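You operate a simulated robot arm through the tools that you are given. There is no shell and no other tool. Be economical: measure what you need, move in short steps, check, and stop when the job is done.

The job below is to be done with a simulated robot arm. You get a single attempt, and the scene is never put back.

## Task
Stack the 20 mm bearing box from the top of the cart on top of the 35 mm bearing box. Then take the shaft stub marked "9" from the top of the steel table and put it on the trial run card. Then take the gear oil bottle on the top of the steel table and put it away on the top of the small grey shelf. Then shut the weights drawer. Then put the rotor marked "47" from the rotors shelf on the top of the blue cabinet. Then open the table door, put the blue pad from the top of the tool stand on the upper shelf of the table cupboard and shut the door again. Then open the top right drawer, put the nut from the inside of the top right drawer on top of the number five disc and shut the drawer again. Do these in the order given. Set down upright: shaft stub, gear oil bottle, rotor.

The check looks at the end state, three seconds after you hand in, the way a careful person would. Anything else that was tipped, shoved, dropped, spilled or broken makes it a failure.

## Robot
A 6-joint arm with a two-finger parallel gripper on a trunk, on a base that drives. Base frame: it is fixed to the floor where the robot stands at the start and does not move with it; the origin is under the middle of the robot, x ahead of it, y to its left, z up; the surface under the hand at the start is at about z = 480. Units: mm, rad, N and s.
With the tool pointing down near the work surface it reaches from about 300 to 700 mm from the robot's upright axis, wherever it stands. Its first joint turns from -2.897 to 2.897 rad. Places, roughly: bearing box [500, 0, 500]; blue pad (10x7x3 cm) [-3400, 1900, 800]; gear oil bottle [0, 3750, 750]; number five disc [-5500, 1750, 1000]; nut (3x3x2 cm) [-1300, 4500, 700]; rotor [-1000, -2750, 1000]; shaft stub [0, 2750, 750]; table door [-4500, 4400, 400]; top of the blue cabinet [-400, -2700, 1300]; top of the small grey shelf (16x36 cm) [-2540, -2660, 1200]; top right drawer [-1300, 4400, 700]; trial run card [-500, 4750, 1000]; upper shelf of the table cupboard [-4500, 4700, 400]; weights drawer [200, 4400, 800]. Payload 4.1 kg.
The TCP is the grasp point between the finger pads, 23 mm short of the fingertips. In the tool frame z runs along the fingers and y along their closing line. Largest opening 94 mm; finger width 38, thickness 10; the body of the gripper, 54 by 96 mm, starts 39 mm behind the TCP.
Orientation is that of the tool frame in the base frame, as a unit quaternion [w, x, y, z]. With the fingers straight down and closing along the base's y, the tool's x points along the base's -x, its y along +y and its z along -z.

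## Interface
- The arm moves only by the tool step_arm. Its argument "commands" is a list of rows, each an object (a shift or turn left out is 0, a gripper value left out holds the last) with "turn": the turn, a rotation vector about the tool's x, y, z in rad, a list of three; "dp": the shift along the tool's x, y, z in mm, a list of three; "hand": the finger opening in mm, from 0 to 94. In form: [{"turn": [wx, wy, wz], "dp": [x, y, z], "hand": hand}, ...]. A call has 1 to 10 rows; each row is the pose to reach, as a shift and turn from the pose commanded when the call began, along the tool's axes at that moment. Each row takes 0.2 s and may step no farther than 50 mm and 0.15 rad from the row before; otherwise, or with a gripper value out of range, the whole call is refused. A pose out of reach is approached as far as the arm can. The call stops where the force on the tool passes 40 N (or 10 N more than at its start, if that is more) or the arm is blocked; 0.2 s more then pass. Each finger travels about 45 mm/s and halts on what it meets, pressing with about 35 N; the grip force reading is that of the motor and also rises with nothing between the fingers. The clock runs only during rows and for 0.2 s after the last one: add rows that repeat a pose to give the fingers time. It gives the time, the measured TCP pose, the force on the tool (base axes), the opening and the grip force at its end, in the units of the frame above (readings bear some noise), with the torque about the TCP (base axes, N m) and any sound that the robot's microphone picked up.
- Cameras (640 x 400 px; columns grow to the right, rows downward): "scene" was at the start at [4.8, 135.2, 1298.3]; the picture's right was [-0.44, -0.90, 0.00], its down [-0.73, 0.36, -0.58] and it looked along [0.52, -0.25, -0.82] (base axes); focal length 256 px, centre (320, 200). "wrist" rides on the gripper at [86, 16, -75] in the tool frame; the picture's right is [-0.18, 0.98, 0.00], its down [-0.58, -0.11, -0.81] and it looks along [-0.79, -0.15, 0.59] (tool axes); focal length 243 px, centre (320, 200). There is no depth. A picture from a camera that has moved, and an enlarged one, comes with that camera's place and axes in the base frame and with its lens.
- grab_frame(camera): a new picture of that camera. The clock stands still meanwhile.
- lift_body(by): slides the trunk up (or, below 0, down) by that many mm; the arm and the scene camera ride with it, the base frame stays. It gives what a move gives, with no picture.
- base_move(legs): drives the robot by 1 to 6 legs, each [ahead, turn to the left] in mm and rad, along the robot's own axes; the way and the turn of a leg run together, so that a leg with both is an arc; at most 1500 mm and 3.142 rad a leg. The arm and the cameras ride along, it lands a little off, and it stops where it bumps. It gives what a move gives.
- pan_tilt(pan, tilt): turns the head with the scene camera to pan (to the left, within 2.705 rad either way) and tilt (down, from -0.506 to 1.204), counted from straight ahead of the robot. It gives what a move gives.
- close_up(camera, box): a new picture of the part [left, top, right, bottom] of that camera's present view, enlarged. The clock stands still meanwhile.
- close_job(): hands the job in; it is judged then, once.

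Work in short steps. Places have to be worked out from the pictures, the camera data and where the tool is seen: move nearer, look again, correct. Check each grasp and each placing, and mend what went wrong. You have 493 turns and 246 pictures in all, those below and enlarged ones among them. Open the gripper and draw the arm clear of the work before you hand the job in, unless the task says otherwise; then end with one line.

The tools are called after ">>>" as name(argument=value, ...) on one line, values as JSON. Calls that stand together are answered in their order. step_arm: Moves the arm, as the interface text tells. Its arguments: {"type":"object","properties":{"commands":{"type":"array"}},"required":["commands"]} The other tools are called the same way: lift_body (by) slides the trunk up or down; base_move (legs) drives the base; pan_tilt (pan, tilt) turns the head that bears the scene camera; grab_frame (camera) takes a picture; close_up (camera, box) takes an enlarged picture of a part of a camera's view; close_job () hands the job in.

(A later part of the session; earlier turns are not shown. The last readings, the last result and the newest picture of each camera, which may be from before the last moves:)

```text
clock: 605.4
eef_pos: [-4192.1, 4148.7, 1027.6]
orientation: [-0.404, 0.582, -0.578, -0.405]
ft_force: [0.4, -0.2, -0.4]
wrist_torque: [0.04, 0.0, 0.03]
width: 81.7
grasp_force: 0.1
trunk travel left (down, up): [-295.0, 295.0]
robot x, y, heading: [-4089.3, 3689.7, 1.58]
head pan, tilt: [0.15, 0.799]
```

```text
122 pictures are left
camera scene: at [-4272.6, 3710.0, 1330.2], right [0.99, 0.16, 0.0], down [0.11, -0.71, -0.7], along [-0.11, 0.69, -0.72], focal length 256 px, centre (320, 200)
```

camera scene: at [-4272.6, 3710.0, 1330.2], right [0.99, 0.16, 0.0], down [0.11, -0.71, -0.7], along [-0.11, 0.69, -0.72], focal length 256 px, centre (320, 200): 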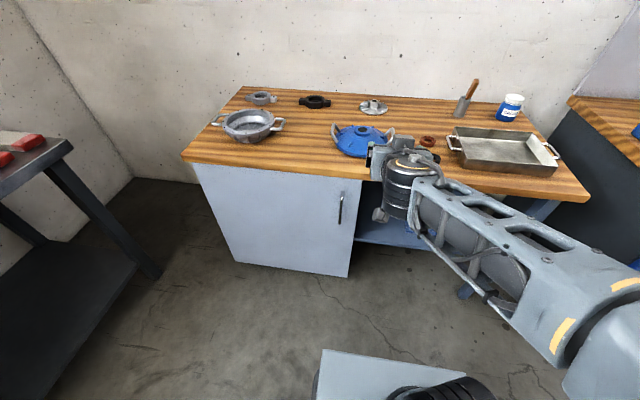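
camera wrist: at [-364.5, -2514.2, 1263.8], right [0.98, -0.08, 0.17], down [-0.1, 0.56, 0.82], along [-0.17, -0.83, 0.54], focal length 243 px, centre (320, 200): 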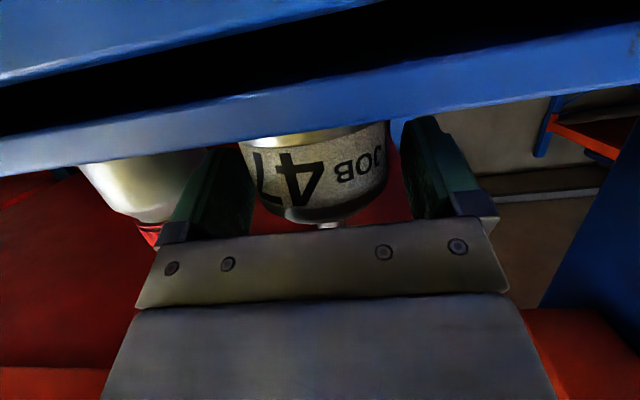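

>>> close_up(camera="scene", box=[300, 160, 400, 290])

>>> lift_body(by=-270)

>>> grab_frame(camera="wrist")

```text
3.08 times, centred on (350, 225) of scene
camera zoom: at [-4272.6, 3710.0, 1330.2], right [0.99, 0.16, 0.0], down [0.11, -0.71, -0.7], along [-0.11, 0.69, -0.72], focal length 789 px, centre (228, 123)
```

zoom: 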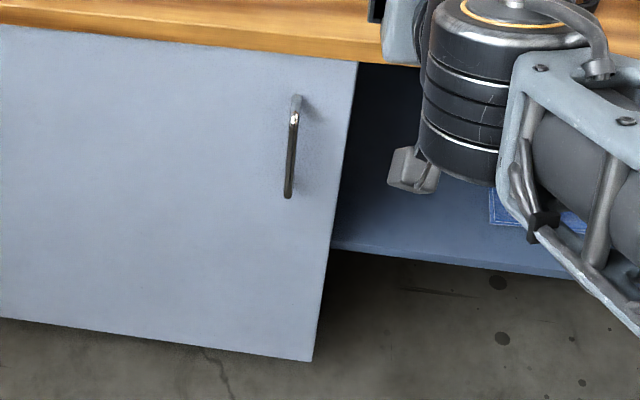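

```text
clock: 608.1
eef_pos: [-4191.8, 4148.1, 758.6]
orientation: [-0.403, 0.582, -0.578, -0.406]
ft_force: [0.1, 0.7, -0.4]
wrist_torque: [0.0, -0.02, 0.01]
width: 82.1
grasp_force: 0.0
trunk travel left (down, up): [-25.0, 565.0]
robot x, y, heading: [-4091.6, 3691.7, 1.58]
head pan, tilt: [0.15, 0.799]
```

```text
120 pictures are left
camera wrist: at [-4209.1, 4049.6, 702.7], right [-0.98, 0.06, 0.17], down [0.11, -0.55, 0.82], along [0.14, 0.83, 0.54], focal length 243 px, centre (320, 200)
```

wrist: 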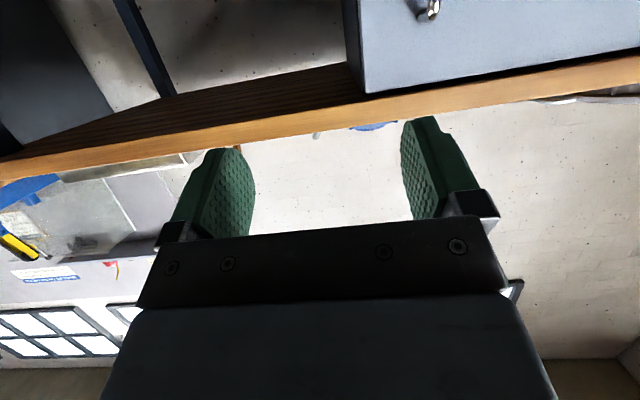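

Handle bar at about x=-4296, y≈4335, z 556–710. I bring the open hand before it.

>>> step_arm(commands=[{"dp": [40, 10, 15], "hand": 70}, {"dp": [75, 30, 35]}, {"dp": [100, 60, 50]}, {"dp": [100, 90, 75]}, {"dp": [90, 104, 100]}, {"dp": [84, 104, 118]}, {"dp": [84, 104, 118]}])

>>> grab_frame(camera="wrist")

>>> grab_frame(camera="scene")

```text
clock: 609.8
eef_pos: [-4296.1, 4229.9, 636.9]
orientation: [-0.404, 0.582, -0.578, -0.405]
ft_force: [-0.4, -0.1, 0.0]
wrist_torque: [-0.02, 0.02, 0.0]
width: 70.1
grasp_force: 0.0
trunk travel left (down, up): [-25.0, 565.0]
robot x, y, heading: [-4093.9, 3691.1, 1.58]
head pan, tilt: [0.15, 0.799]
```

```text
119 pictures are left
camera wrist: at [-4313.1, 4131.0, 582.4], right [-0.98, 0.06, 0.17], down [0.11, -0.56, 0.82], along [0.14, 0.83, 0.54], focal length 243 px, centre (320, 200)
```

wrist: 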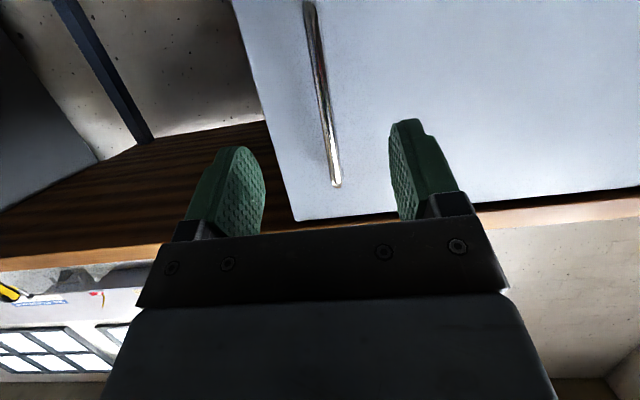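

```text
118 pictures are left
camera scene: at [-4272.6, 3710.0, 1060.1], right [0.99, 0.16, 0.0], down [0.11, -0.71, -0.7], along [-0.11, 0.69, -0.72], focal length 256 px, centre (320, 200)
```

scene: 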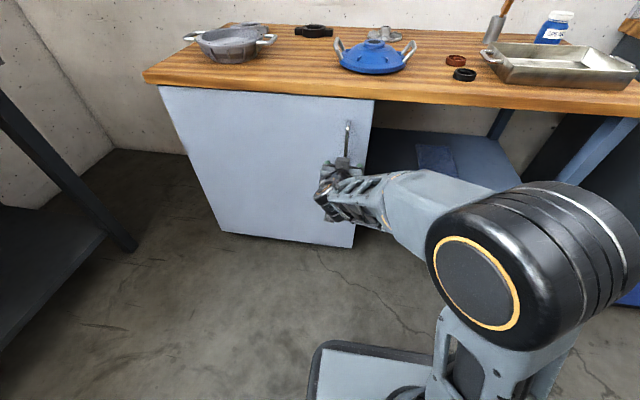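

The bar is centred between the fingers. I move in and close on it.

>>> step_arm(commands=[{"dp": [-12, 1, 33]}, {"dp": [-24, 1, 66]}, {"dp": [-32, 1, 89]}, {"dp": [-32, 1, 89]}])

>>> grab_frame(camera="wrist")

```text
clock: 610.8
eef_pos: [-4298.1, 4325.5, 636.7]
orientation: [-0.404, 0.582, -0.578, -0.405]
ft_force: [0.1, -0.5, -0.1]
wrist_torque: [0.0, 0.0, -0.05]
width: 70.0
grasp_force: 0.0
trunk travel left (down, up): [-25.0, 565.0]
robot x, y, heading: [-4091.5, 3690.4, 1.579]
head pan, tilt: [0.15, 0.799]
```

```text
117 pictures are left
camera wrist: at [-4315.0, 4226.2, 582.2], right [-0.98, 0.06, 0.17], down [0.11, -0.56, 0.82], along [0.14, 0.83, 0.54], focal length 243 px, centre (320, 200)
```

wrist: 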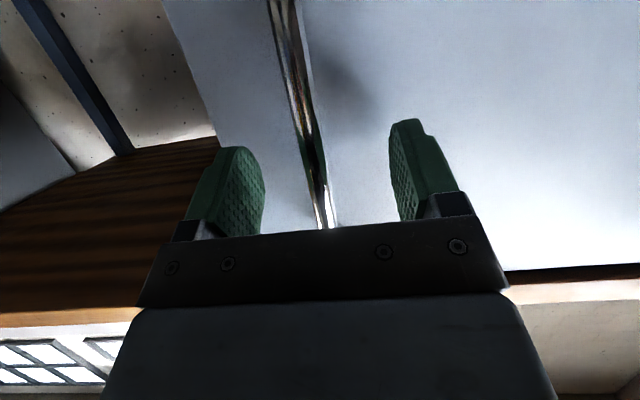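

>>> step_arm(commands=[{"hand": 50}, {"hand": 30}, {"hand": 10}, {"hand": 0}, {"hand": 0}, {"hand": 0}, {"hand": 0}])

>>> grab_frame(camera="wrist")

```text
clock: 612.4
eef_pos: [-4296.9, 4325.2, 635.7]
orientation: [-0.403, 0.582, -0.578, -0.405]
ft_force: [9.5, -4.0, -1.4]
wrist_torque: [0.06, 0.23, -0.05]
width: 11.9
grasp_force: 45.1
trunk travel left (down, up): [-25.0, 565.0]
robot x, y, heading: [-4094.4, 3687.9, 1.582]
head pan, tilt: [0.15, 0.799]
```

```text
116 pictures are left
camera wrist: at [-4313.9, 4226.1, 582.2], right [-0.98, 0.06, 0.17], down [0.11, -0.56, 0.82], along [0.14, 0.83, 0.54], focal length 243 px, centre (320, 200)
```

wrist: 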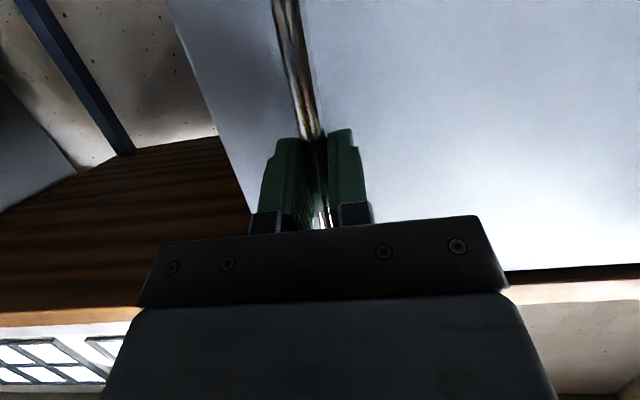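

The bar is gripped. I pull the door open along its arc, turning the hand with it, the first 0.3 rad.

>>> step_arm(commands=[{"dp": [7.2, 2, -19.7], "turn": [0.037, 0, 0.014]}, {"dp": [13.7, 4.4, -37.8], "turn": [0.07, 0, 0.026]}, {"dp": [20.2, 7.5, -55.5], "turn": [0.103, 0, 0.038]}, {"dp": [27.4, 11.8, -75.2], "turn": [0.141, 0, 0.051]}, {"dp": [34.2, 17, -94], "turn": [0.179, 0, 0.065]}, {"dp": [40.7, 22, -112], "turn": [0.21, 0, 0.077]}, {"dp": [46.9, 28, -129], "turn": [0.244, 0, 0.089]}, {"dp": [53.7, 35, -147.6], "turn": [0.282, 0, 0.103]}])

>>> grab_frame(camera="scene")

```text
clock: 614.1
eef_pos: [-4333.7, 4166.9, 636.9]
orientation: [0.458, -0.492, 0.658, 0.341]
ft_force: [-9.3, 2.8, -9.5]
wrist_torque: [-0.45, 0.84, 0.26]
width: 12.1
grasp_force: 45.0
trunk travel left (down, up): [-25.0, 565.0]
robot x, y, heading: [-4094.2, 3689.0, 1.585]
head pan, tilt: [0.15, 0.799]
```

```text
115 pictures are left
camera scene: at [-4273.2, 3710.5, 1060.0], right [0.99, 0.16, 0.0], down [0.12, -0.71, -0.7], along [-0.11, 0.69, -0.72], focal length 256 px, centre (320, 200)
```

scene: 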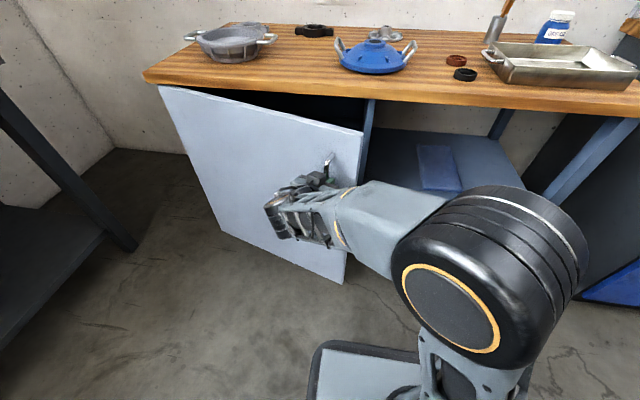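

The door follows well. I go on to about 0.7 rad.

>>> step_arm(commands=[{"dp": [9.2, 2.5, -25.4], "turn": [0.047, 0, 0.017]}, {"dp": [18.3, 6.5, -50.3], "turn": [0.094, 0, 0.034]}, {"dp": [27.4, 12, -75.2], "turn": [0.141, 0, 0.051]}, {"dp": [36.3, 18.2, -99.6], "turn": [0.188, 0, 0.068]}, {"dp": [45, 26, -124], "turn": [0.235, 0, 0.086]}, {"dp": [53.7, 35.2, -147.6], "turn": [0.282, 0, 0.103]}, {"dp": [62.2, 46, -171], "turn": [0.329, 0, 0.12]}, {"dp": [70.5, 57.2, -193.6], "turn": [0.376, 0, 0.137]}])

>>> grab_frame(camera="scene")

```text
clock: 616.1
eef_pos: [-4449.0, 3988.8, 635.8]
orientation: [0.516, -0.352, 0.741, 0.245]
ft_force: [-10.8, 8.7, -6.4]
wrist_torque: [0.37, -0.48, 0.29]
width: 11.6
grasp_force: 45.1
trunk travel left (down, up): [-25.0, 565.0]
robot x, y, heading: [-4089.2, 3695.1, 1.582]
head pan, tilt: [0.15, 0.799]
stopped in row 8: the force on the tool passed its limit at 42 N (the readings are from after the stop); the commanded pose is now the measured one
```

```text
114 pictures are left
camera scene: at [-4273.7, 3711.1, 1059.9], right [0.99, 0.16, 0.0], down [0.11, -0.71, -0.7], along [-0.11, 0.69, -0.72], focal length 256 px, centre (320, 200)
```

scene: 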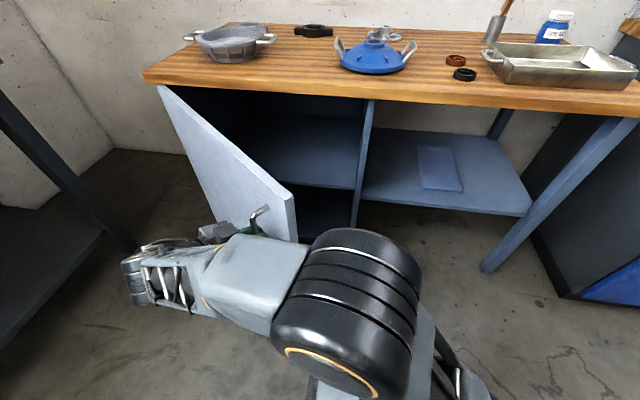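

The door is ~0.73 rad open and the upper shelf is in view. I release the handle, draw the hand back off it, and back the base away.

>>> step_arm(commands=[{"hand": 30}, {"hand": 60}, {"hand": 60}, {"hand": 60}])

>>> step_arm(commands=[{"dp": [9, 0, -24]}, {"dp": [18, 0, -50]}, {"dp": [27, 0, -75]}, {"dp": [27, 0, -75]}])

>>> base_move(legs=[[-350, 0]])

>>> grab_frame(camera="scene")

```text
clock: 617.1
eef_pos: [-4447.1, 3987.3, 637.6]
orientation: [0.516, -0.351, 0.742, 0.245]
ft_force: [0.5, 0.0, 0.2]
wrist_torque: [-0.02, 0.0, 0.01]
width: 60.3
grasp_force: 0.0
trunk travel left (down, up): [-25.0, 565.0]
robot x, y, heading: [-4096.5, 3689.8, 1.577]
head pan, tilt: [0.15, 0.799]
```

```text
clock: 618.1
eef_pos: [-4497.9, 3926.0, 639.1]
orientation: [0.516, -0.351, 0.742, 0.245]
ft_force: [-0.2, 0.2, 0.1]
wrist_torque: [-0.02, -0.01, 0.0]
width: 59.9
grasp_force: 0.1
trunk travel left (down, up): [-25.0, 565.0]
robot x, y, heading: [-4093.1, 3691.0, 1.58]
head pan, tilt: [0.15, 0.799]
```

```text
clock: 620.3
eef_pos: [-4495.0, 3576.3, 640.0]
orientation: [0.517, -0.351, 0.742, 0.245]
ft_force: [0.6, 0.4, -0.6]
wrist_torque: [0.04, 0.01, 0.02]
width: 60.1
grasp_force: 0.1
trunk travel left (down, up): [-25.0, 565.0]
robot x, y, heading: [-4089.2, 3342.6, 1.581]
head pan, tilt: [0.15, 0.799]
```

```text
113 pictures are left
camera scene: at [-4270.1, 3359.9, 1060.1], right [0.99, 0.16, 0.0], down [0.11, -0.71, -0.7], along [-0.11, 0.69, -0.72], focal length 256 px, centre (320, 200)
```

scene: 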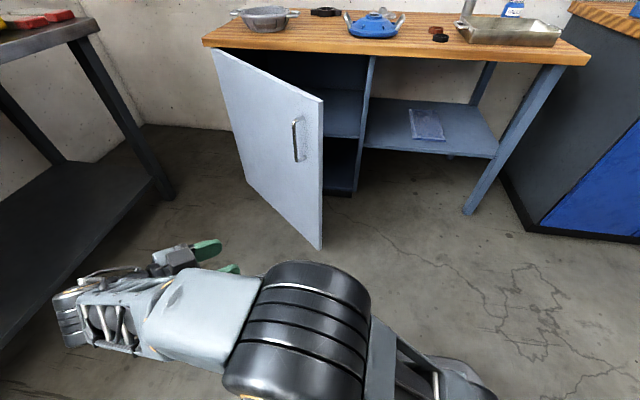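

Door stays put. I swing the arm back to the front, hand pointing ahead.

>>> step_arm(commands=[{"dp": [-14, -14, 40], "turn": [-0.076, 0, -0.028], "hand": 0}, {"dp": [-29, -28, 81], "turn": [-0.152, 0, -0.056]}, {"dp": [-44, -43, 122], "turn": [-0.229, 0, -0.083]}, {"dp": [-59, -57, 163], "turn": [-0.305, 0, -0.111]}, {"dp": [-74, -71, 203], "turn": [-0.381, 0, -0.139]}, {"dp": [-89, -85, 244], "turn": [-0.457, 0, -0.167]}, {"dp": [-103, -100, 285], "turn": [-0.534, 0, -0.194]}, {"dp": [-118, -114, 325], "turn": [-0.61, 0, -0.222]}, {"dp": [-133, -128, 366], "turn": [-0.686, 0, -0.25]}, {"dp": [-133, -128, 366], "turn": [-0.686, 0, -0.25]}])

```text
clock: 622.5
eef_pos: [-4149.4, 3795.6, 636.3]
orientation: [-0.393, 0.592, -0.568, -0.414]
ft_force: [0.9, -0.1, -0.5]
wrist_torque: [0.02, 0.02, 0.01]
width: 0.0
grasp_force: 35.3
out of reach, approached as far as the arm can: row 8
trunk travel left (down, up): [-25.0, 565.0]
robot x, y, heading: [-4090.6, 3340.9, 1.571]
head pan, tilt: [0.15, 0.799]
```

I lift the trunk high, go beside the door's free edge and turn to face west, so I can push the door wider from its inner side.

>>> lift_body(by=450)

>>> base_move(legs=[[0, -0.213], [664, 0], [0, 1.784]])

>>> pan_tilt(pan=-0.1, tilt=0.8)

>>> grab_frame(camera="scene")

```text
refused: 450 is not a number from -400 to 400
```

```text
clock: 629.0
eef_pos: [-4211.3, 4370.7, 636.8]
orientation: [-0.287, 0.7, -0.427, -0.495]
ft_force: [11.7, -1.9, 0.7]
wrist_torque: [0.06, 0.16, -0.18]
width: 0.2
grasp_force: 34.6
trunk travel left (down, up): [-25.0, 565.0]
robot x, y, heading: [-3953.9, 3989.7, 2.052]
head pan, tilt: [0.15, 0.799]
stopped in leg 3: the force on the tool passed its limit at 108 N (the readings are from after the stop); the commanded pose is now the measured one
```

```text
clock: 629.8
eef_pos: [-4210.4, 4370.9, 636.7]
orientation: [-0.287, 0.7, -0.426, -0.496]
ft_force: [16.4, -1.6, 0.7]
wrist_torque: [0.05, 0.18, -0.32]
width: 0.2
grasp_force: 35.1
trunk travel left (down, up): [-25.0, 565.0]
robot x, y, heading: [-3957.5, 3990.5, 2.049]
head pan, tilt: [-0.099, 0.799]
```

```text
112 pictures are left
camera scene: at [-4104.8, 3935.1, 1060.3], right [0.93, 0.38, 0.0], down [0.27, -0.66, -0.7], along [-0.26, 0.65, -0.72], focal length 256 px, centre (320, 200)
```

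scene: 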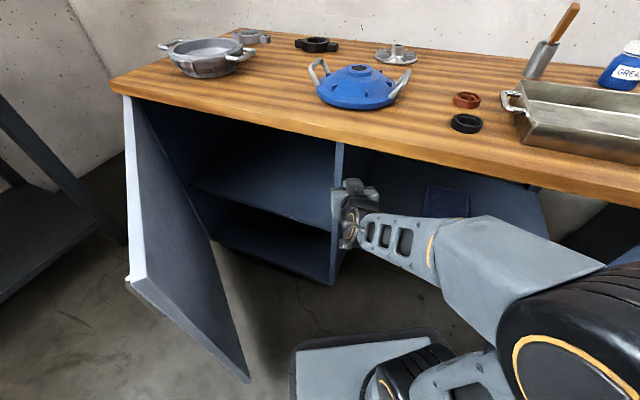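

The lift was refused and the turn bumped the cupboard's side lightly. I turn back the way I came, back out, and only then raise the trunk.

>>> base_move(legs=[[0, -0.69], [-420, 0]])

```text
clock: 634.2
eef_pos: [-3995.1, 4034.9, 636.7]
orientation: [0.438, -0.515, 0.638, 0.369]
ft_force: [0.2, 0.9, 0.4]
wrist_torque: [-0.01, 0.01, -0.02]
width: 0.0
grasp_force: 34.9
trunk travel left (down, up): [-25.0, 565.0]
robot x, y, heading: [-4039.2, 3580.5, 1.367]
head pan, tilt: [-0.099, 0.799]
```

>>> lift_body(by=400)

>>> grab_frame(camera="scene")

```text
clock: 638.1
eef_pos: [-3996.3, 4035.9, 1036.4]
orientation: [0.437, -0.515, 0.638, 0.369]
ft_force: [-0.1, -0.2, 0.5]
wrist_torque: [0.0, 0.04, -0.01]
width: 0.0
grasp_force: 35.0
trunk travel left (down, up): [-425.0, 165.0]
robot x, y, heading: [-4043.4, 3578.3, 1.366]
head pan, tilt: [-0.099, 0.799]
```

```text
111 pictures are left
camera scene: at [-4192.7, 3631.6, 1460.1], right [0.95, -0.3, 0.0], down [-0.22, -0.68, -0.7], along [0.21, 0.66, -0.72], focal length 256 px, centre (320, 200)
```

scene: 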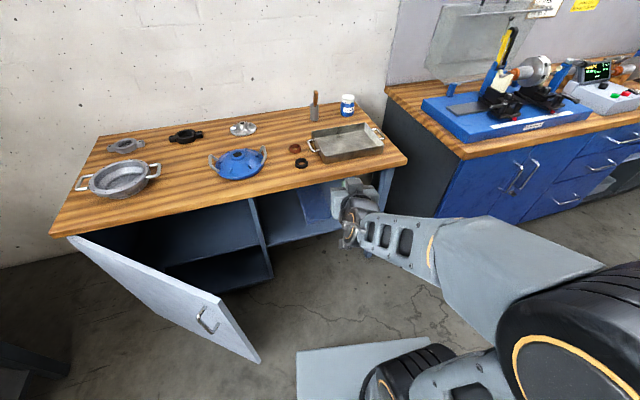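

All is undisturbed. With the hand now above the table, I go forward and turn west.

>>> base_move(legs=[[400, 0], [0, 1.775]])

>>> pan_tilt(pan=0.0, tilt=0.9)

>>> grab_frame(camera="scene")

```text
clock: 644.8
eef_pos: [-4416.1, 3921.4, 1038.1]
orientation: [0.009, 0.82, -0.005, -0.572]
ft_force: [0.3, 0.5, 0.7]
wrist_torque: [0.02, 0.0, 0.01]
width: 0.3
grasp_force: 34.6
trunk travel left (down, up): [-425.0, 165.0]
robot x, y, heading: [-3957.5, 3969.3, 3.135]
head pan, tilt: [-0.099, 0.799]
```

```text
clock: 645.5
eef_pos: [-4415.3, 3922.0, 1036.9]
orientation: [0.009, 0.82, -0.005, -0.572]
ft_force: [-0.6, 0.3, 0.1]
wrist_torque: [-0.03, -0.01, -0.04]
width: 0.1
grasp_force: 35.2
trunk travel left (down, up): [-425.0, 165.0]
robot x, y, heading: [-3962.2, 3967.5, 3.144]
head pan, tilt: [0.0, 0.901]
```

```text
110 pictures are left
camera scene: at [-3976.6, 3803.2, 1452.3], right [0.0, 1.0, 0.0], down [0.78, 0.0, -0.62], along [-0.62, 0.0, -0.78], focal length 256 px, centre (320, 200)
```

scene: 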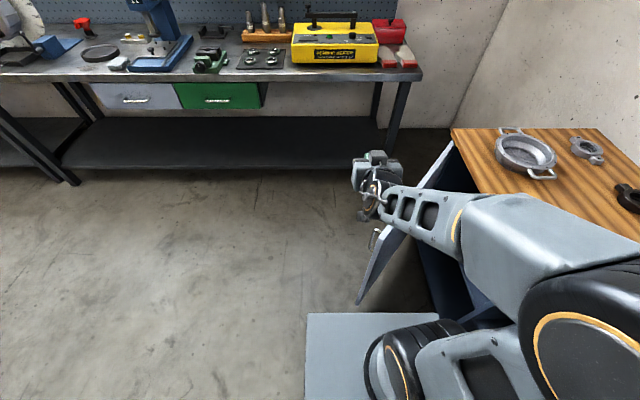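

The door's free edge is near (-4390, 3985). I draw the hand back and to the right, so that it comes down on the inner side of the door.

>>> step_arm(commands=[{"dp": [12, -30, -32]}, {"dp": [24, -65, -64]}, {"dp": [36, -100, -94]}, {"dp": [36, -115, -98]}, {"dp": [36, -115, -98]}])

```text
clock: 646.7
eef_pos: [-4391.6, 3952.8, 1087.9]
orientation: [0.008, 0.82, -0.006, -0.573]
ft_force: [0.2, 0.0, -0.6]
wrist_torque: [-0.02, 0.03, 0.0]
width: 0.0
grasp_force: 35.2
out of reach, approached as far as the arm can: row 1, 2, 3, 4, 5
trunk travel left (down, up): [-425.0, 165.0]
robot x, y, heading: [-3958.1, 3967.8, 3.143]
head pan, tilt: [0.0, 0.901]
```

Too close for the arm; I back the base 150 mm instead and extend.

>>> base_move(legs=[[-150, 0]])

>>> step_arm(commands=[{"dp": [7, -25, 29]}, {"dp": [14, -50, 58]}, {"dp": [21, -80, 87]}, {"dp": [21, -80, 87]}])

```text
clock: 648.0
eef_pos: [-4242.3, 3952.7, 1089.9]
orientation: [0.01, 0.82, -0.004, -0.573]
ft_force: [-0.2, -0.5, 0.1]
wrist_torque: [0.01, -0.03, 0.01]
width: 0.1
grasp_force: 35.1
trunk travel left (down, up): [-425.0, 165.0]
robot x, y, heading: [-3816.2, 3967.2, 3.137]
head pan, tilt: [0.0, 0.901]
```

```text
clock: 649.0
eef_pos: [-4303.2, 3938.6, 1041.9]
orientation: [0.003, 0.821, -0.009, -0.571]
ft_force: [-2.0, 0.4, -0.9]
wrist_torque: [-0.01, 0.01, 0.01]
width: 0.2
grasp_force: 34.9
out of reach, approached as far as the arm can: row 1, 2, 3, 4
trunk travel left (down, up): [-425.0, 165.0]
robot x, y, heading: [-3812.3, 3969.1, 3.142]
head pan, tilt: [0.0, 0.901]
```

The hand can't shift right in that pose; a small base turn toward north does it instead.

>>> base_move(legs=[[0, -0.2]])

```text
clock: 650.2
eef_pos: [-4297.5, 4034.9, 1041.8]
orientation: [-0.053, 0.816, -0.089, -0.569]
ft_force: [-0.6, 0.0, -0.1]
wrist_torque: [-0.01, -0.03, -0.01]
width: 0.0
grasp_force: 34.9
trunk travel left (down, up): [-425.0, 165.0]
robot x, y, heading: [-3812.0, 3967.8, 2.937]
head pan, tilt: [0.0, 0.901]
```

TCP is at (-4297, 4035), clear of the door. I lower the trunk to mid-door height and look.

>>> lift_body(by=-390)

>>> grab_frame(camera="scene")

>>> grab_frame(camera="wrist")

```text
clock: 654.0
eef_pos: [-4297.7, 4036.1, 651.9]
orientation: [-0.054, 0.815, -0.09, -0.569]
ft_force: [-0.5, 0.5, -0.8]
wrist_torque: [0.01, 0.04, -0.02]
width: 0.0
grasp_force: 35.3
trunk travel left (down, up): [-35.0, 555.0]
robot x, y, heading: [-3812.1, 3973.0, 2.94]
head pan, tilt: [0.0, 0.901]
```

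```text
109 pictures are left
camera scene: at [-3860.6, 3809.0, 1062.3], right [0.2, 0.98, 0.0], down [0.77, -0.16, -0.62], along [-0.61, 0.12, -0.78], focal length 256 px, centre (320, 200)
```

scene: 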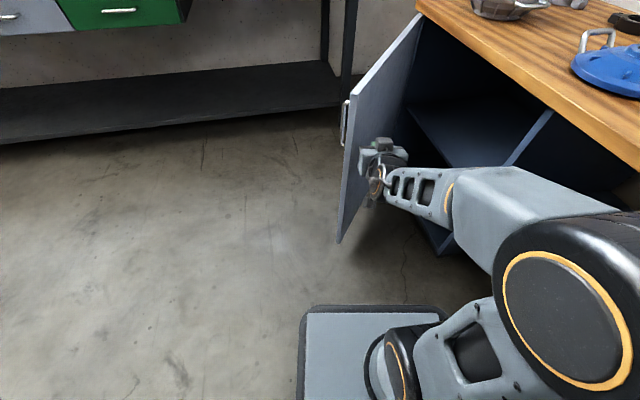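

```text
108 pictures are left
camera wrist: at [-4206.0, 3999.2, 597.7], right [-0.27, -0.95, 0.19], down [0.57, 0.0, 0.82], along [-0.78, 0.33, 0.54], focal length 243 px, centre (320, 200)
```

wrist: 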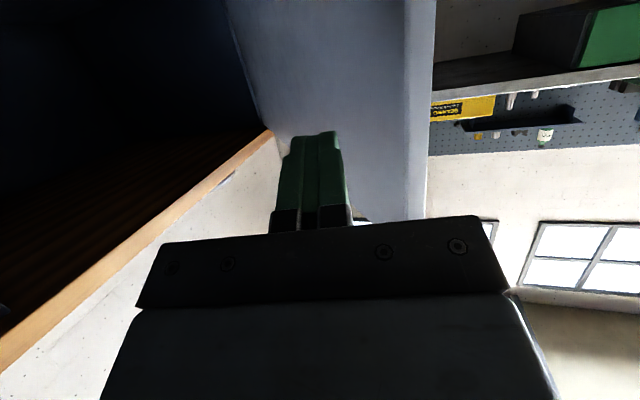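

The closed fingers point at the door's inner face. I push forward.

>>> step_arm(commands=[{"dp": [-12, 0, 33]}, {"dp": [-24, 0, 66]}, {"dp": [-34, 0, 94]}, {"dp": [-43, 0, 118]}, {"dp": [-51, 0, 141]}, {"dp": [-60, 0, 165]}, {"dp": [-68, 0, 188]}, {"dp": [-77, 0, 212]}, {"dp": [-85, 0, 235]}])

>>> grab_frame(camera="scene")

```text
clock: 656.0
eef_pos: [-4542.2, 4087.6, 650.2]
orientation: [-0.054, 0.816, -0.09, -0.569]
ft_force: [-0.9, 0.0, 0.3]
wrist_torque: [-0.01, -0.03, -0.03]
width: 0.1
grasp_force: 34.9
out of reach, approached as far as the arm can: row 2, 3, 4
trunk travel left (down, up): [-35.0, 555.0]
robot x, y, heading: [-3811.7, 3969.8, 2.938]
head pan, tilt: [0.0, 0.901]
```

```text
107 pictures are left
camera scene: at [-3860.5, 3809.0, 1062.2], right [0.2, 0.98, 0.0], down [0.77, -0.16, -0.62], along [-0.61, 0.12, -0.78], focal length 256 px, centre (320, 200)
```

scene: 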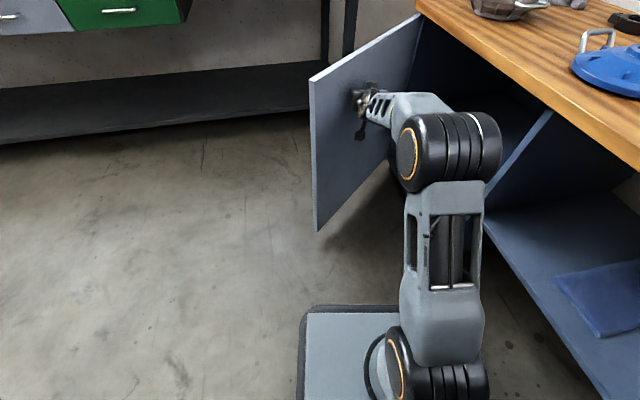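

The door swings. The arm is nearly straight, so I drive the base slowly ahead to push on.

>>> base_move(legs=[[180, 0]])

>>> grab_frame(camera="scene")

```text
clock: 657.5
eef_pos: [-4720.6, 4124.9, 650.2]
orientation: [-0.053, 0.816, -0.089, -0.569]
ft_force: [0.0, -1.0, -0.4]
wrist_torque: [0.01, 0.05, -0.02]
width: 0.1
grasp_force: 35.0
trunk travel left (down, up): [-35.0, 555.0]
robot x, y, heading: [-3989.1, 4004.6, 2.938]
head pan, tilt: [0.0, 0.901]
```

```text
106 pictures are left
camera scene: at [-4037.2, 3845.4, 1062.2], right [0.2, 0.98, 0.0], down [0.77, -0.16, -0.62], along [-0.61, 0.13, -0.78], focal length 256 px, centre (320, 200)
```

scene: 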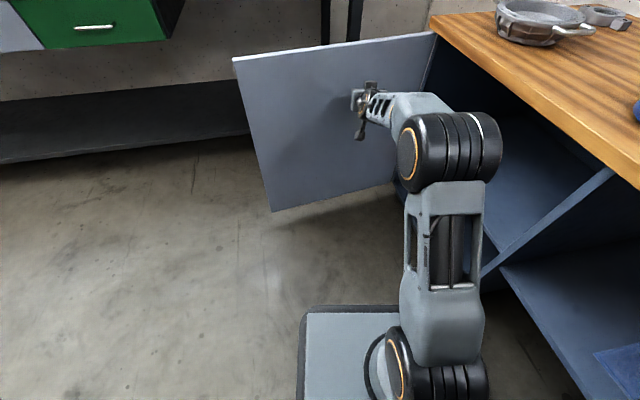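

About 70° now; a little more.

>>> base_move(legs=[[70, 0]])

>>> base_move(legs=[[-250, 0]])

>>> grab_frame(camera="scene")

```text
clock: 658.5
eef_pos: [-4787.2, 4138.7, 650.6]
orientation: [-0.054, 0.816, -0.09, -0.569]
ft_force: [-0.4, 0.0, 0.3]
wrist_torque: [0.0, 0.0, 0.0]
width: 0.0
grasp_force: 35.2
trunk travel left (down, up): [-35.0, 555.0]
robot x, y, heading: [-4056.9, 4017.5, 2.945]
head pan, tilt: [0.0, 0.901]
```

```text
clock: 660.3
eef_pos: [-4542.2, 4087.1, 649.4]
orientation: [-0.054, 0.815, -0.09, -0.57]
ft_force: [0.3, 0.6, 0.2]
wrist_torque: [-0.01, 0.0, 0.02]
width: 0.0
grasp_force: 35.1
trunk travel left (down, up): [-35.0, 555.0]
robot x, y, heading: [-3813.6, 3968.8, 2.945]
head pan, tilt: [0.0, 0.901]
```

```text
105 pictures are left
camera scene: at [-3860.1, 3809.0, 1062.2], right [0.2, 0.98, 0.0], down [0.77, -0.16, -0.62], along [-0.61, 0.12, -0.78], focal length 256 px, centre (320, 200)
```

scene: 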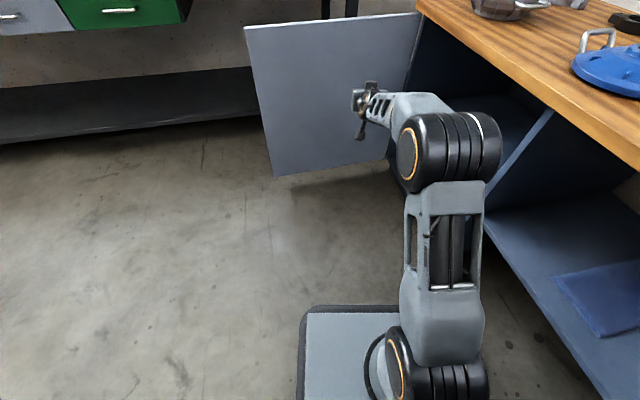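

The door is wide open. I retract, raise the trunk, and go to the tool stand for the blue pad.

>>> step_arm(commands=[{"dp": [16, 0, -45]}, {"dp": [33, 0, -90]}, {"dp": [49, 0, -135]}, {"dp": [66, 0, -180]}, {"dp": [85, 0, -230]}, {"dp": [85, 0, -230]}])

>>> lift_body(by=380)

>>> base_move(legs=[[-400, 0], [0, 1.767], [1000, 0]])

>>> pan_tilt(pan=0.0, tilt=0.65)

>>> grab_frame(camera="scene")

```text
refused: row 5 steps farther than a row can; nothing moved
```

```text
clock: 664.0
eef_pos: [-4542.4, 4088.5, 1029.6]
orientation: [-0.054, 0.816, -0.09, -0.569]
ft_force: [0.4, -0.3, 0.2]
wrist_torque: [-0.03, -0.02, 0.0]
width: 0.1
grasp_force: 35.2
trunk travel left (down, up): [-415.0, 175.0]
robot x, y, heading: [-3810.9, 3966.7, 2.942]
head pan, tilt: [0.0, 0.901]
```

```text
clock: 675.5
eef_pos: [-3382.3, 2151.1, 1030.8]
orientation: [0.408, 0.584, 0.577, -0.401]
ft_force: [-0.6, 0.4, -0.7]
wrist_torque: [0.0, 0.01, -0.01]
width: 0.0
grasp_force: 34.8
trunk travel left (down, up): [-415.0, 175.0]
robot x, y, heading: [-3416.8, 2893.7, -1.562]
head pan, tilt: [0.0, 0.901]
```

```text
clock: 676.3
eef_pos: [-3382.8, 2150.7, 1030.5]
orientation: [0.409, 0.582, 0.578, -0.4]
ft_force: [0.0, 0.2, -0.1]
wrist_torque: [-0.03, -0.02, -0.05]
width: 0.0
grasp_force: 35.3
trunk travel left (down, up): [-415.0, 175.0]
robot x, y, heading: [-3414.5, 2891.6, -1.569]
head pan, tilt: [0.0, 0.649]
```

```text
104 pictures are left
camera scene: at [-3250.0, 2866.6, 1462.7], right [-1.0, -0.01, 0.0], down [0.0, 0.61, -0.8], along [0.0, -0.8, -0.61], focal length 256 px, centre (320, 200)
```

scene: 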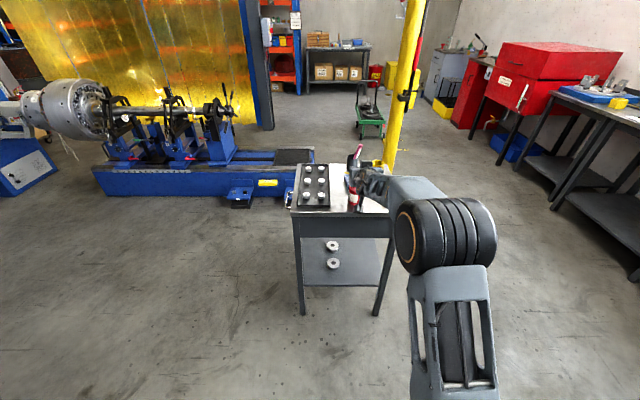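

The retract had been refused (row too long), but the arm at z≈1030 stayed clear of everything. I retract it now in smaller rows.

>>> step_arm(commands=[{"dp": [16, 0, -43]}, {"dp": [31, 0, -86]}, {"dp": [47, 0, -129]}, {"dp": [63, 0, -172]}, {"dp": [78, 0, -215]}, {"dp": [78, 0, -215]}])

>>> close_up(camera="scene", box=[270, 130, 420, 260])

```text
clock: 677.7
eef_pos: [-3381.7, 2379.4, 1031.5]
orientation: [0.407, 0.584, 0.577, -0.401]
ft_force: [0.0, 0.1, 0.5]
wrist_torque: [-0.01, -0.01, -0.02]
width: 0.2
grasp_force: 35.0
out of reach, approached as far as the arm can: row 3
trunk travel left (down, up): [-415.0, 175.0]
robot x, y, heading: [-3417.4, 2890.2, -1.566]
head pan, tilt: [0.0, 0.649]
```

```text
3.08 times, centred on (345, 195) of scene
camera zoom: at [-3250.1, 2867.0, 1462.7], right [-1.0, -0.01, 0.0], down [0.0, 0.6, -0.8], along [0.0, -0.8, -0.6], focal length 789 px, centre (243, 215)
```

zoom: 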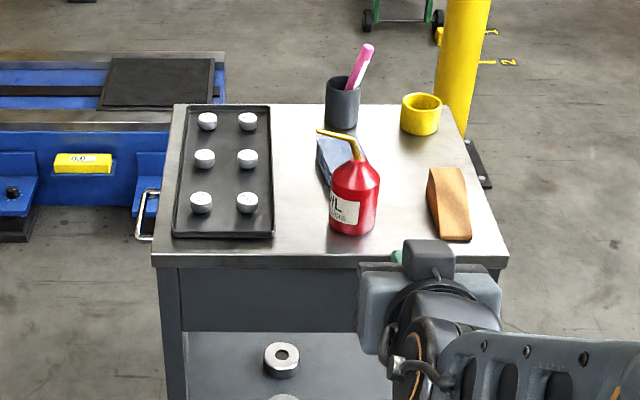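

The pad lies behind the red oil can, around (-3395, 1873). The cupboard needs a pitched hand, so I'll lift the pad from above, set it on the free front strip of the stand, then re-grip pitched. First I make the hand vertical.

>>> step_arm(commands=[{"turn": [0, 0.136, 0]}, {"turn": [0, 0.272, 0]}, {"turn": [0, 0.408, 0]}, {"turn": [0, 0.544, 0]}, {"turn": [0, 0.68, 0]}, {"turn": [0, 0.816, 0]}, {"turn": [0, 0.952, 0]}, {"turn": [0, 1.088, 0]}, {"turn": [0, 1.22, 0]}, {"turn": [0, 1.22, 0]}])

>>> base_move(legs=[[430, 0]])

>>> grab_frame(camera="wrist")

>>> pan_tilt(pan=0.0, tilt=0.9)

>>> grab_frame(camera="scene")

```text
clock: 679.9
eef_pos: [-3384.3, 2379.5, 1031.4]
orientation: [0.004, 0.707, 0.707, 0.008]
ft_force: [-1.5, -0.1, 0.0]
wrist_torque: [0.01, -0.02, -0.02]
width: 0.0
grasp_force: 35.0
out of reach, approached as far as the arm can: row 3, 4
trunk travel left (down, up): [-415.0, 175.0]
robot x, y, heading: [-3419.6, 2891.2, -1.562]
head pan, tilt: [0.0, 0.649]
```

```text
clock: 682.5
eef_pos: [-3377.1, 1945.1, 1030.2]
orientation: [0.004, 0.706, 0.708, 0.007]
ft_force: [-0.4, -1.1, 1.0]
wrist_torque: [0.02, 0.01, 0.0]
width: 0.0
grasp_force: 35.0
trunk travel left (down, up): [-415.0, 175.0]
robot x, y, heading: [-3415.4, 2458.0, -1.561]
head pan, tilt: [0.0, 0.649]
```

```text
102 pictures are left
camera wrist: at [-3363.7, 2031.2, 1107.3], right [0.98, -0.18, 0.01], down [-0.12, -0.58, 0.8], along [-0.14, -0.79, -0.6], focal length 243 px, centre (320, 200)
```

wrist: 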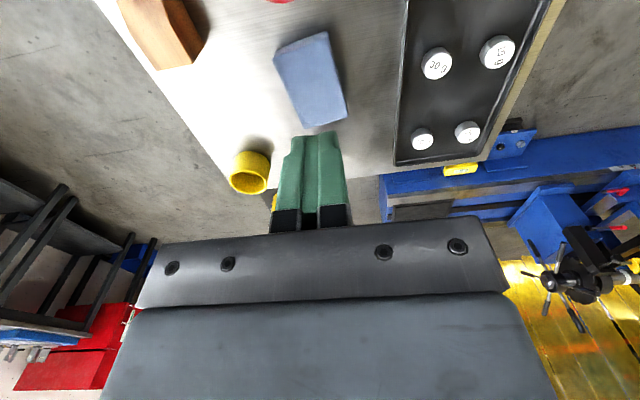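

```text
clock: 683.3
eef_pos: [-3376.4, 1943.1, 1031.7]
orientation: [0.005, 0.706, 0.708, 0.007]
ft_force: [-0.5, 0.4, 0.2]
wrist_torque: [-0.03, 0.02, 0.01]
width: 0.0
grasp_force: 35.5
trunk travel left (down, up): [-415.0, 175.0]
robot x, y, heading: [-3415.0, 2457.6, -1.561]
head pan, tilt: [0.0, 0.901]
```

```text
101 pictures are left
camera scene: at [-3246.8, 2442.7, 1442.3], right [-1.0, -0.01, 0.0], down [-0.01, 0.78, -0.62], along [0.01, -0.62, -0.78], focal length 256 px, centre (320, 200)
```

scene: 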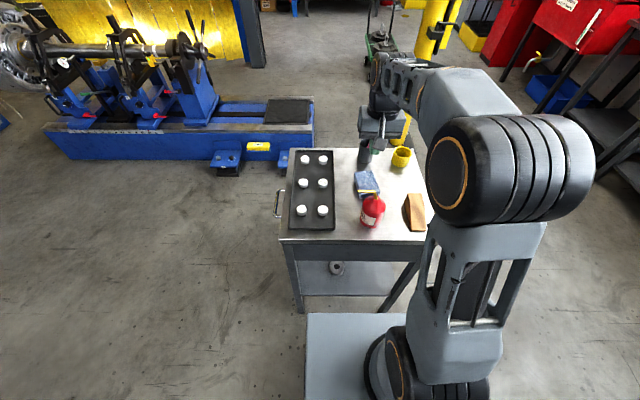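

The oil can would foul the wrist camera at the pad's centre, so I'll grip the pad's south half. I open, turn 0.14 rad to match the pad, and move over it.

>>> step_arm(commands=[{"dp": [-30, -6, 0], "turn": [0, 0, -0.05], "hand": 92}, {"dp": [-60, -12, 0], "turn": [0, 0, -0.1]}, {"dp": [-87, -18, 0], "turn": [0, 0, -0.14]}, {"dp": [-87, -18, 45], "turn": [0, 0, -0.14]}, {"dp": [-87, -18, 90], "turn": [0, 0, -0.14]}, {"dp": [-87, -18, 110], "turn": [0, 0, -0.14]}, {"dp": [-87, -18, 110], "turn": [0, 0, -0.14]}])

>>> grab_frame(camera="wrist")

>>> close_up(camera="scene", box=[270, 110, 450, 240])

```text
clock: 684.9
eef_pos: [-3393.9, 1857.1, 921.1]
orientation: [0.004, 0.655, 0.756, 0.006]
ft_force: [0.3, 0.7, 1.0]
wrist_torque: [0.01, 0.02, -0.05]
width: 92.2
grasp_force: 0.1
trunk travel left (down, up): [-415.0, 175.0]
robot x, y, heading: [-3411.4, 2455.9, -1.565]
head pan, tilt: [0.0, 0.901]
```

```text
100 pictures are left
camera wrist: at [-3392.6, 1945.9, 996.7], right [1.0, -0.04, 0.01], down [-0.04, -0.59, 0.8], along [-0.03, -0.8, -0.59], focal length 243 px, centre (320, 200)
```

wrist: 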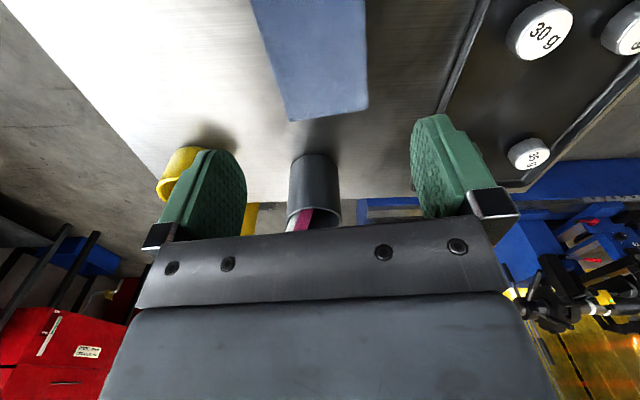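

```text
3.08 times, centred on (360, 175) of scene
camera zoom: at [-3246.8, 2442.7, 1442.2], right [-1.0, -0.01, 0.0], down [-0.01, 0.78, -0.62], along [0.01, -0.62, -0.78], focal length 789 px, centre (197, 277)
```

zoom: 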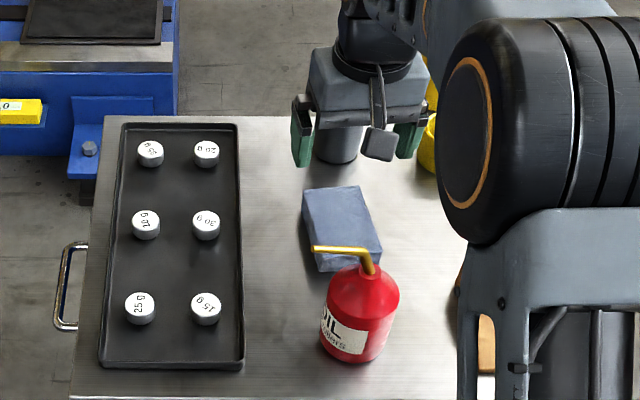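

Over the pad's south half, aligned. I lower in stages.

>>> step_arm(commands=[{"dp": [2, 2, 35]}, {"dp": [2, 2, 65]}, {"dp": [2, 2, 80]}, {"dp": [2, 2, 87]}, {"dp": [2, 2, 87]}])

>>> grab_frame(camera="wrist")

>>> close_up(camera="scene", box=[270, 110, 450, 240])

```text
clock: 686.1
eef_pos: [-3391.5, 1860.5, 834.5]
orientation: [0.004, 0.655, 0.756, 0.007]
ft_force: [0.2, -0.3, -0.4]
wrist_torque: [-0.01, -0.01, -0.03]
width: 91.9
grasp_force: 0.0
trunk travel left (down, up): [-415.0, 175.0]
robot x, y, heading: [-3413.0, 2453.9, -1.565]
head pan, tilt: [0.0, 0.901]
```

```text
98 pictures are left
camera wrist: at [-3388.9, 1948.4, 909.9], right [1.0, -0.04, 0.01], down [-0.04, -0.59, 0.8], along [-0.03, -0.8, -0.59], focal length 243 px, centre (320, 200)
```

wrist: 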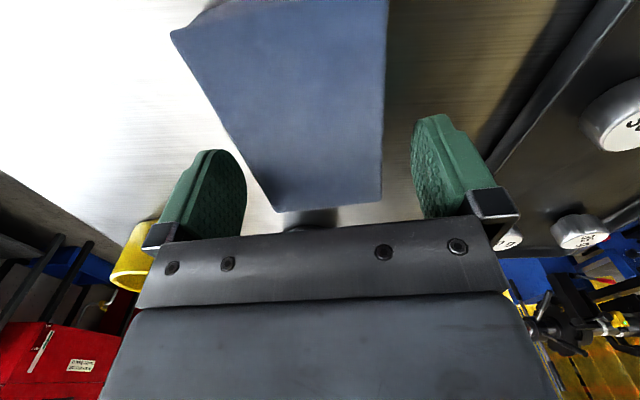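

```text
3.08 times, centred on (360, 175) of scene
camera zoom: at [-3246.8, 2442.7, 1442.2], right [-1.0, -0.01, 0.0], down [-0.01, 0.78, -0.62], along [0.01, -0.62, -0.78], focal length 789 px, centre (197, 277)
```

zoom: 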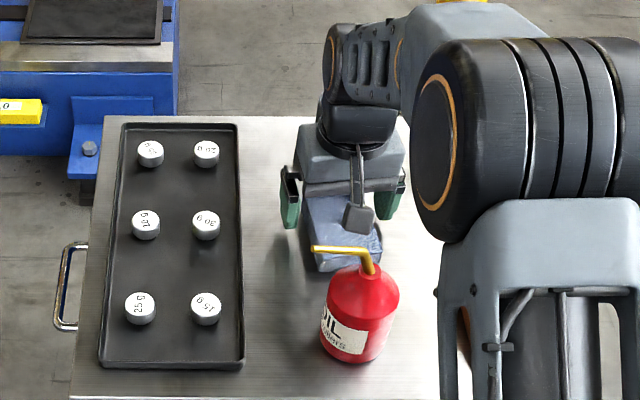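

The pad is between the fingers. I go down a bit more and close.

>>> step_arm(commands=[{"dp": [0, 0, 3]}, {"dp": [0, 0, 6]}, {"dp": [0, 0, 6]}])

>>> step_arm(commands=[{"hand": 78}, {"hand": 64}, {"hand": 55}, {"hand": 55}, {"hand": 55}])

>>> step_arm(commands=[{"dp": [0, 0, -20]}, {"dp": [0, 0, -60]}, {"dp": [0, 0, -105]}, {"dp": [0, 0, -150]}, {"dp": [0, 0, -180]}, {"dp": [0, 0, -180]}])

>>> grab_frame(camera="wrist")

```text
clock: 686.9
eef_pos: [-3389.3, 1861.0, 828.2]
orientation: [0.005, 0.654, 0.756, 0.006]
ft_force: [0.2, 0.3, 0.7]
wrist_torque: [-0.01, -0.02, 0.03]
width: 91.9
grasp_force: 0.1
trunk travel left (down, up): [-415.0, 175.0]
robot x, y, heading: [-3414.8, 2455.4, -1.556]
head pan, tilt: [0.0, 0.901]
```

```text
clock: 688.1
eef_pos: [-3389.6, 1860.6, 828.2]
orientation: [0.005, 0.655, 0.755, 0.007]
ft_force: [-0.1, -0.6, -0.8]
wrist_torque: [0.01, 0.01, 0.03]
width: 64.5
grasp_force: 34.6
trunk travel left (down, up): [-415.0, 175.0]
robot x, y, heading: [-3417.1, 2459.2, -1.57]
head pan, tilt: [0.0, 0.901]
```

```text
clock: 689.5
eef_pos: [-3392.8, 1859.0, 1009.3]
orientation: [0.005, 0.655, 0.755, 0.007]
ft_force: [-0.6, -0.4, -1.2]
wrist_torque: [-0.01, 0.02, 0.01]
width: 64.6
grasp_force: 35.3
trunk travel left (down, up): [-415.0, 175.0]
robot x, y, heading: [-3412.1, 2455.8, -1.566]
head pan, tilt: [0.0, 0.901]
```

```text
96 pictures are left
camera wrist: at [-3391.5, 1947.5, 1084.0], right [1.0, -0.04, 0.01], down [-0.04, -0.59, 0.8], along [-0.03, -0.8, -0.59], focal length 243 px, centre (320, 200)
```

wrist: 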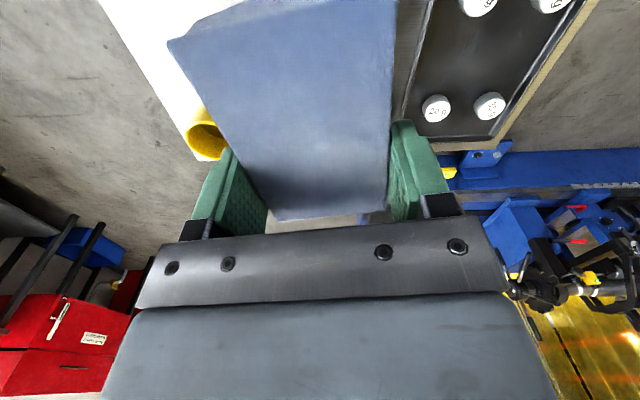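

The pad is held. I retract a bit and carry it to the table, to set it on the free front strip around (-4445, 4400).

>>> step_arm(commands=[{"dp": [40, 0, -10]}, {"dp": [85, 0, -20]}, {"dp": [125, 0, -30]}, {"dp": [125, 0, -30]}])

>>> base_move(legs=[[-260, 0], [0, -2.104], [1179, 0], [0, -1.045], [430, 0]])

>>> pan_tilt(pan=0.0, tilt=0.75)

>>> grab_frame(camera="scene")

```text
clock: 690.5
eef_pos: [-3412.5, 1983.7, 1038.6]
orientation: [0.005, 0.655, 0.755, 0.006]
ft_force: [1.0, 0.2, -0.5]
wrist_torque: [0.0, -0.02, -0.01]
width: 64.5
grasp_force: 35.2
trunk travel left (down, up): [-415.0, 175.0]
robot x, y, heading: [-3413.7, 2457.9, -1.561]
head pan, tilt: [0.0, 0.901]
```

```text
clock: 707.8
eef_pos: [-4470.2, 4183.9, 1039.2]
orientation: [0.006, 0.763, -0.647, -0.004]
ft_force: [0.1, -0.5, -0.2]
wrist_torque: [0.03, -0.01, -0.01]
width: 64.4
grasp_force: 35.0
trunk travel left (down, up): [-415.0, 175.0]
robot x, y, heading: [-4457.9, 3710.1, 1.599]
head pan, tilt: [0.0, 0.901]
```

```text
clock: 708.5
eef_pos: [-4471.1, 4184.0, 1040.6]
orientation: [0.006, 0.763, -0.646, -0.006]
ft_force: [-0.8, -0.3, -1.4]
wrist_torque: [0.01, 0.0, 0.0]
width: 64.1
grasp_force: 34.4
trunk travel left (down, up): [-415.0, 175.0]
robot x, y, heading: [-4457.7, 3709.6, 1.602]
head pan, tilt: [0.0, 0.75]
```

```text
95 pictures are left
camera scene: at [-4626.5, 3729.1, 1454.1], right [1.0, 0.03, 0.0], down [0.02, -0.68, -0.73], along [-0.02, 0.73, -0.68], focal length 256 px, centre (320, 200)
```

scene: 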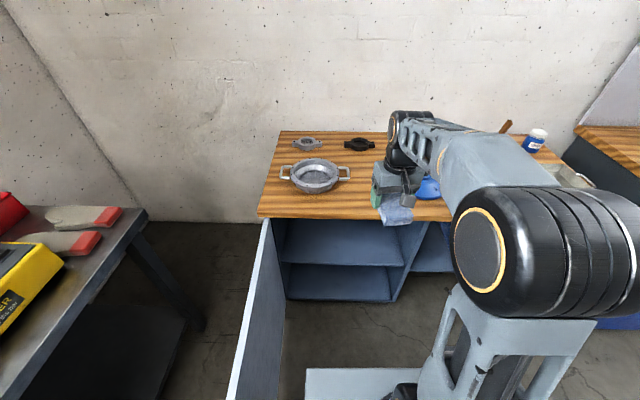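

The cupboard interior is visible. I carry the pad over the table's front strip.

>>> step_arm(commands=[{"dp": [-45, -12, 0], "turn": [0, 0, 0.04]}, {"dp": [-90, -24, 0], "turn": [0, 0, 0.08]}, {"dp": [-135, -35, 10], "turn": [0, 0, 0.12]}, {"dp": [-180, -47, 25], "turn": [0, 0, 0.14]}, {"dp": [-215, -55, 50], "turn": [0, 0, 0.14]}, {"dp": [-229.5, -59, 90], "turn": [0, 0, 0.14]}, {"dp": [-229.5, -59, 130], "turn": [0, 0, 0.14]}, {"dp": [-229.5, -59, 165], "turn": [0, 0, 0.14]}, {"dp": [-229.5, -59, 165], "turn": [0, 0, 0.14]}])

>>> grab_frame(camera="wrist")

>>> grab_frame(camera="scene")

```text
clock: 710.5
eef_pos: [-4451.8, 4419.6, 873.5]
orientation: [0.007, 0.716, -0.698, -0.005]
ft_force: [-0.2, 0.7, -0.8]
wrist_torque: [0.0, -0.03, 0.02]
width: 64.3
grasp_force: 34.6
out of reach, approached as far as the arm can: row 5, 6, 7
trunk travel left (down, up): [-415.0, 175.0]
robot x, y, heading: [-4458.5, 3714.4, 1.606]
head pan, tilt: [0.0, 0.75]
```

```text
94 pictures are left
camera wrist: at [-4467.4, 4333.6, 949.3], right [-0.99, 0.16, 0.01], down [0.11, 0.59, 0.8], along [0.12, 0.79, -0.6], focal length 243 px, centre (320, 200)
```

wrist: 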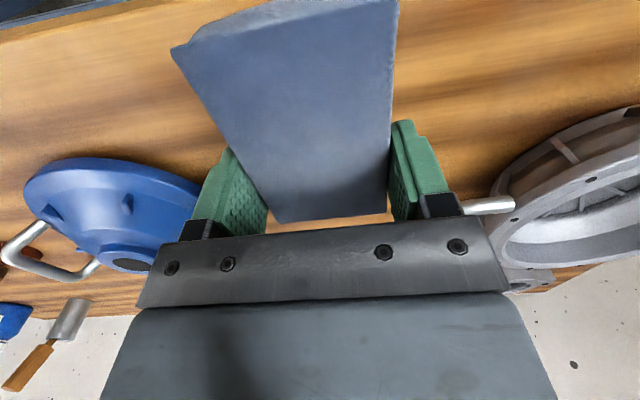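

```text
93 pictures are left
camera scene: at [-4626.5, 3729.4, 1454.1], right [1.0, 0.03, 0.0], down [0.02, -0.68, -0.73], along [-0.02, 0.73, -0.68], focal length 256 px, centre (320, 200)
```

scene: 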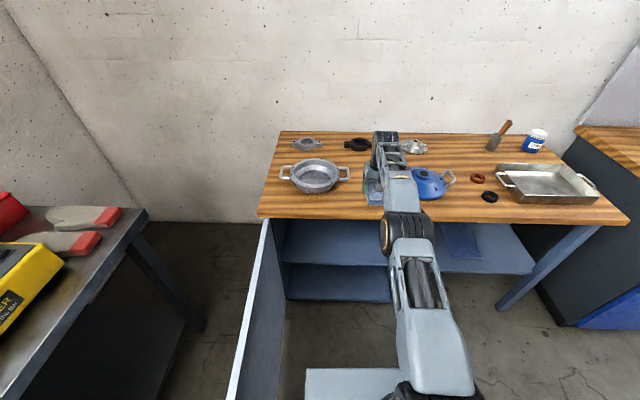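

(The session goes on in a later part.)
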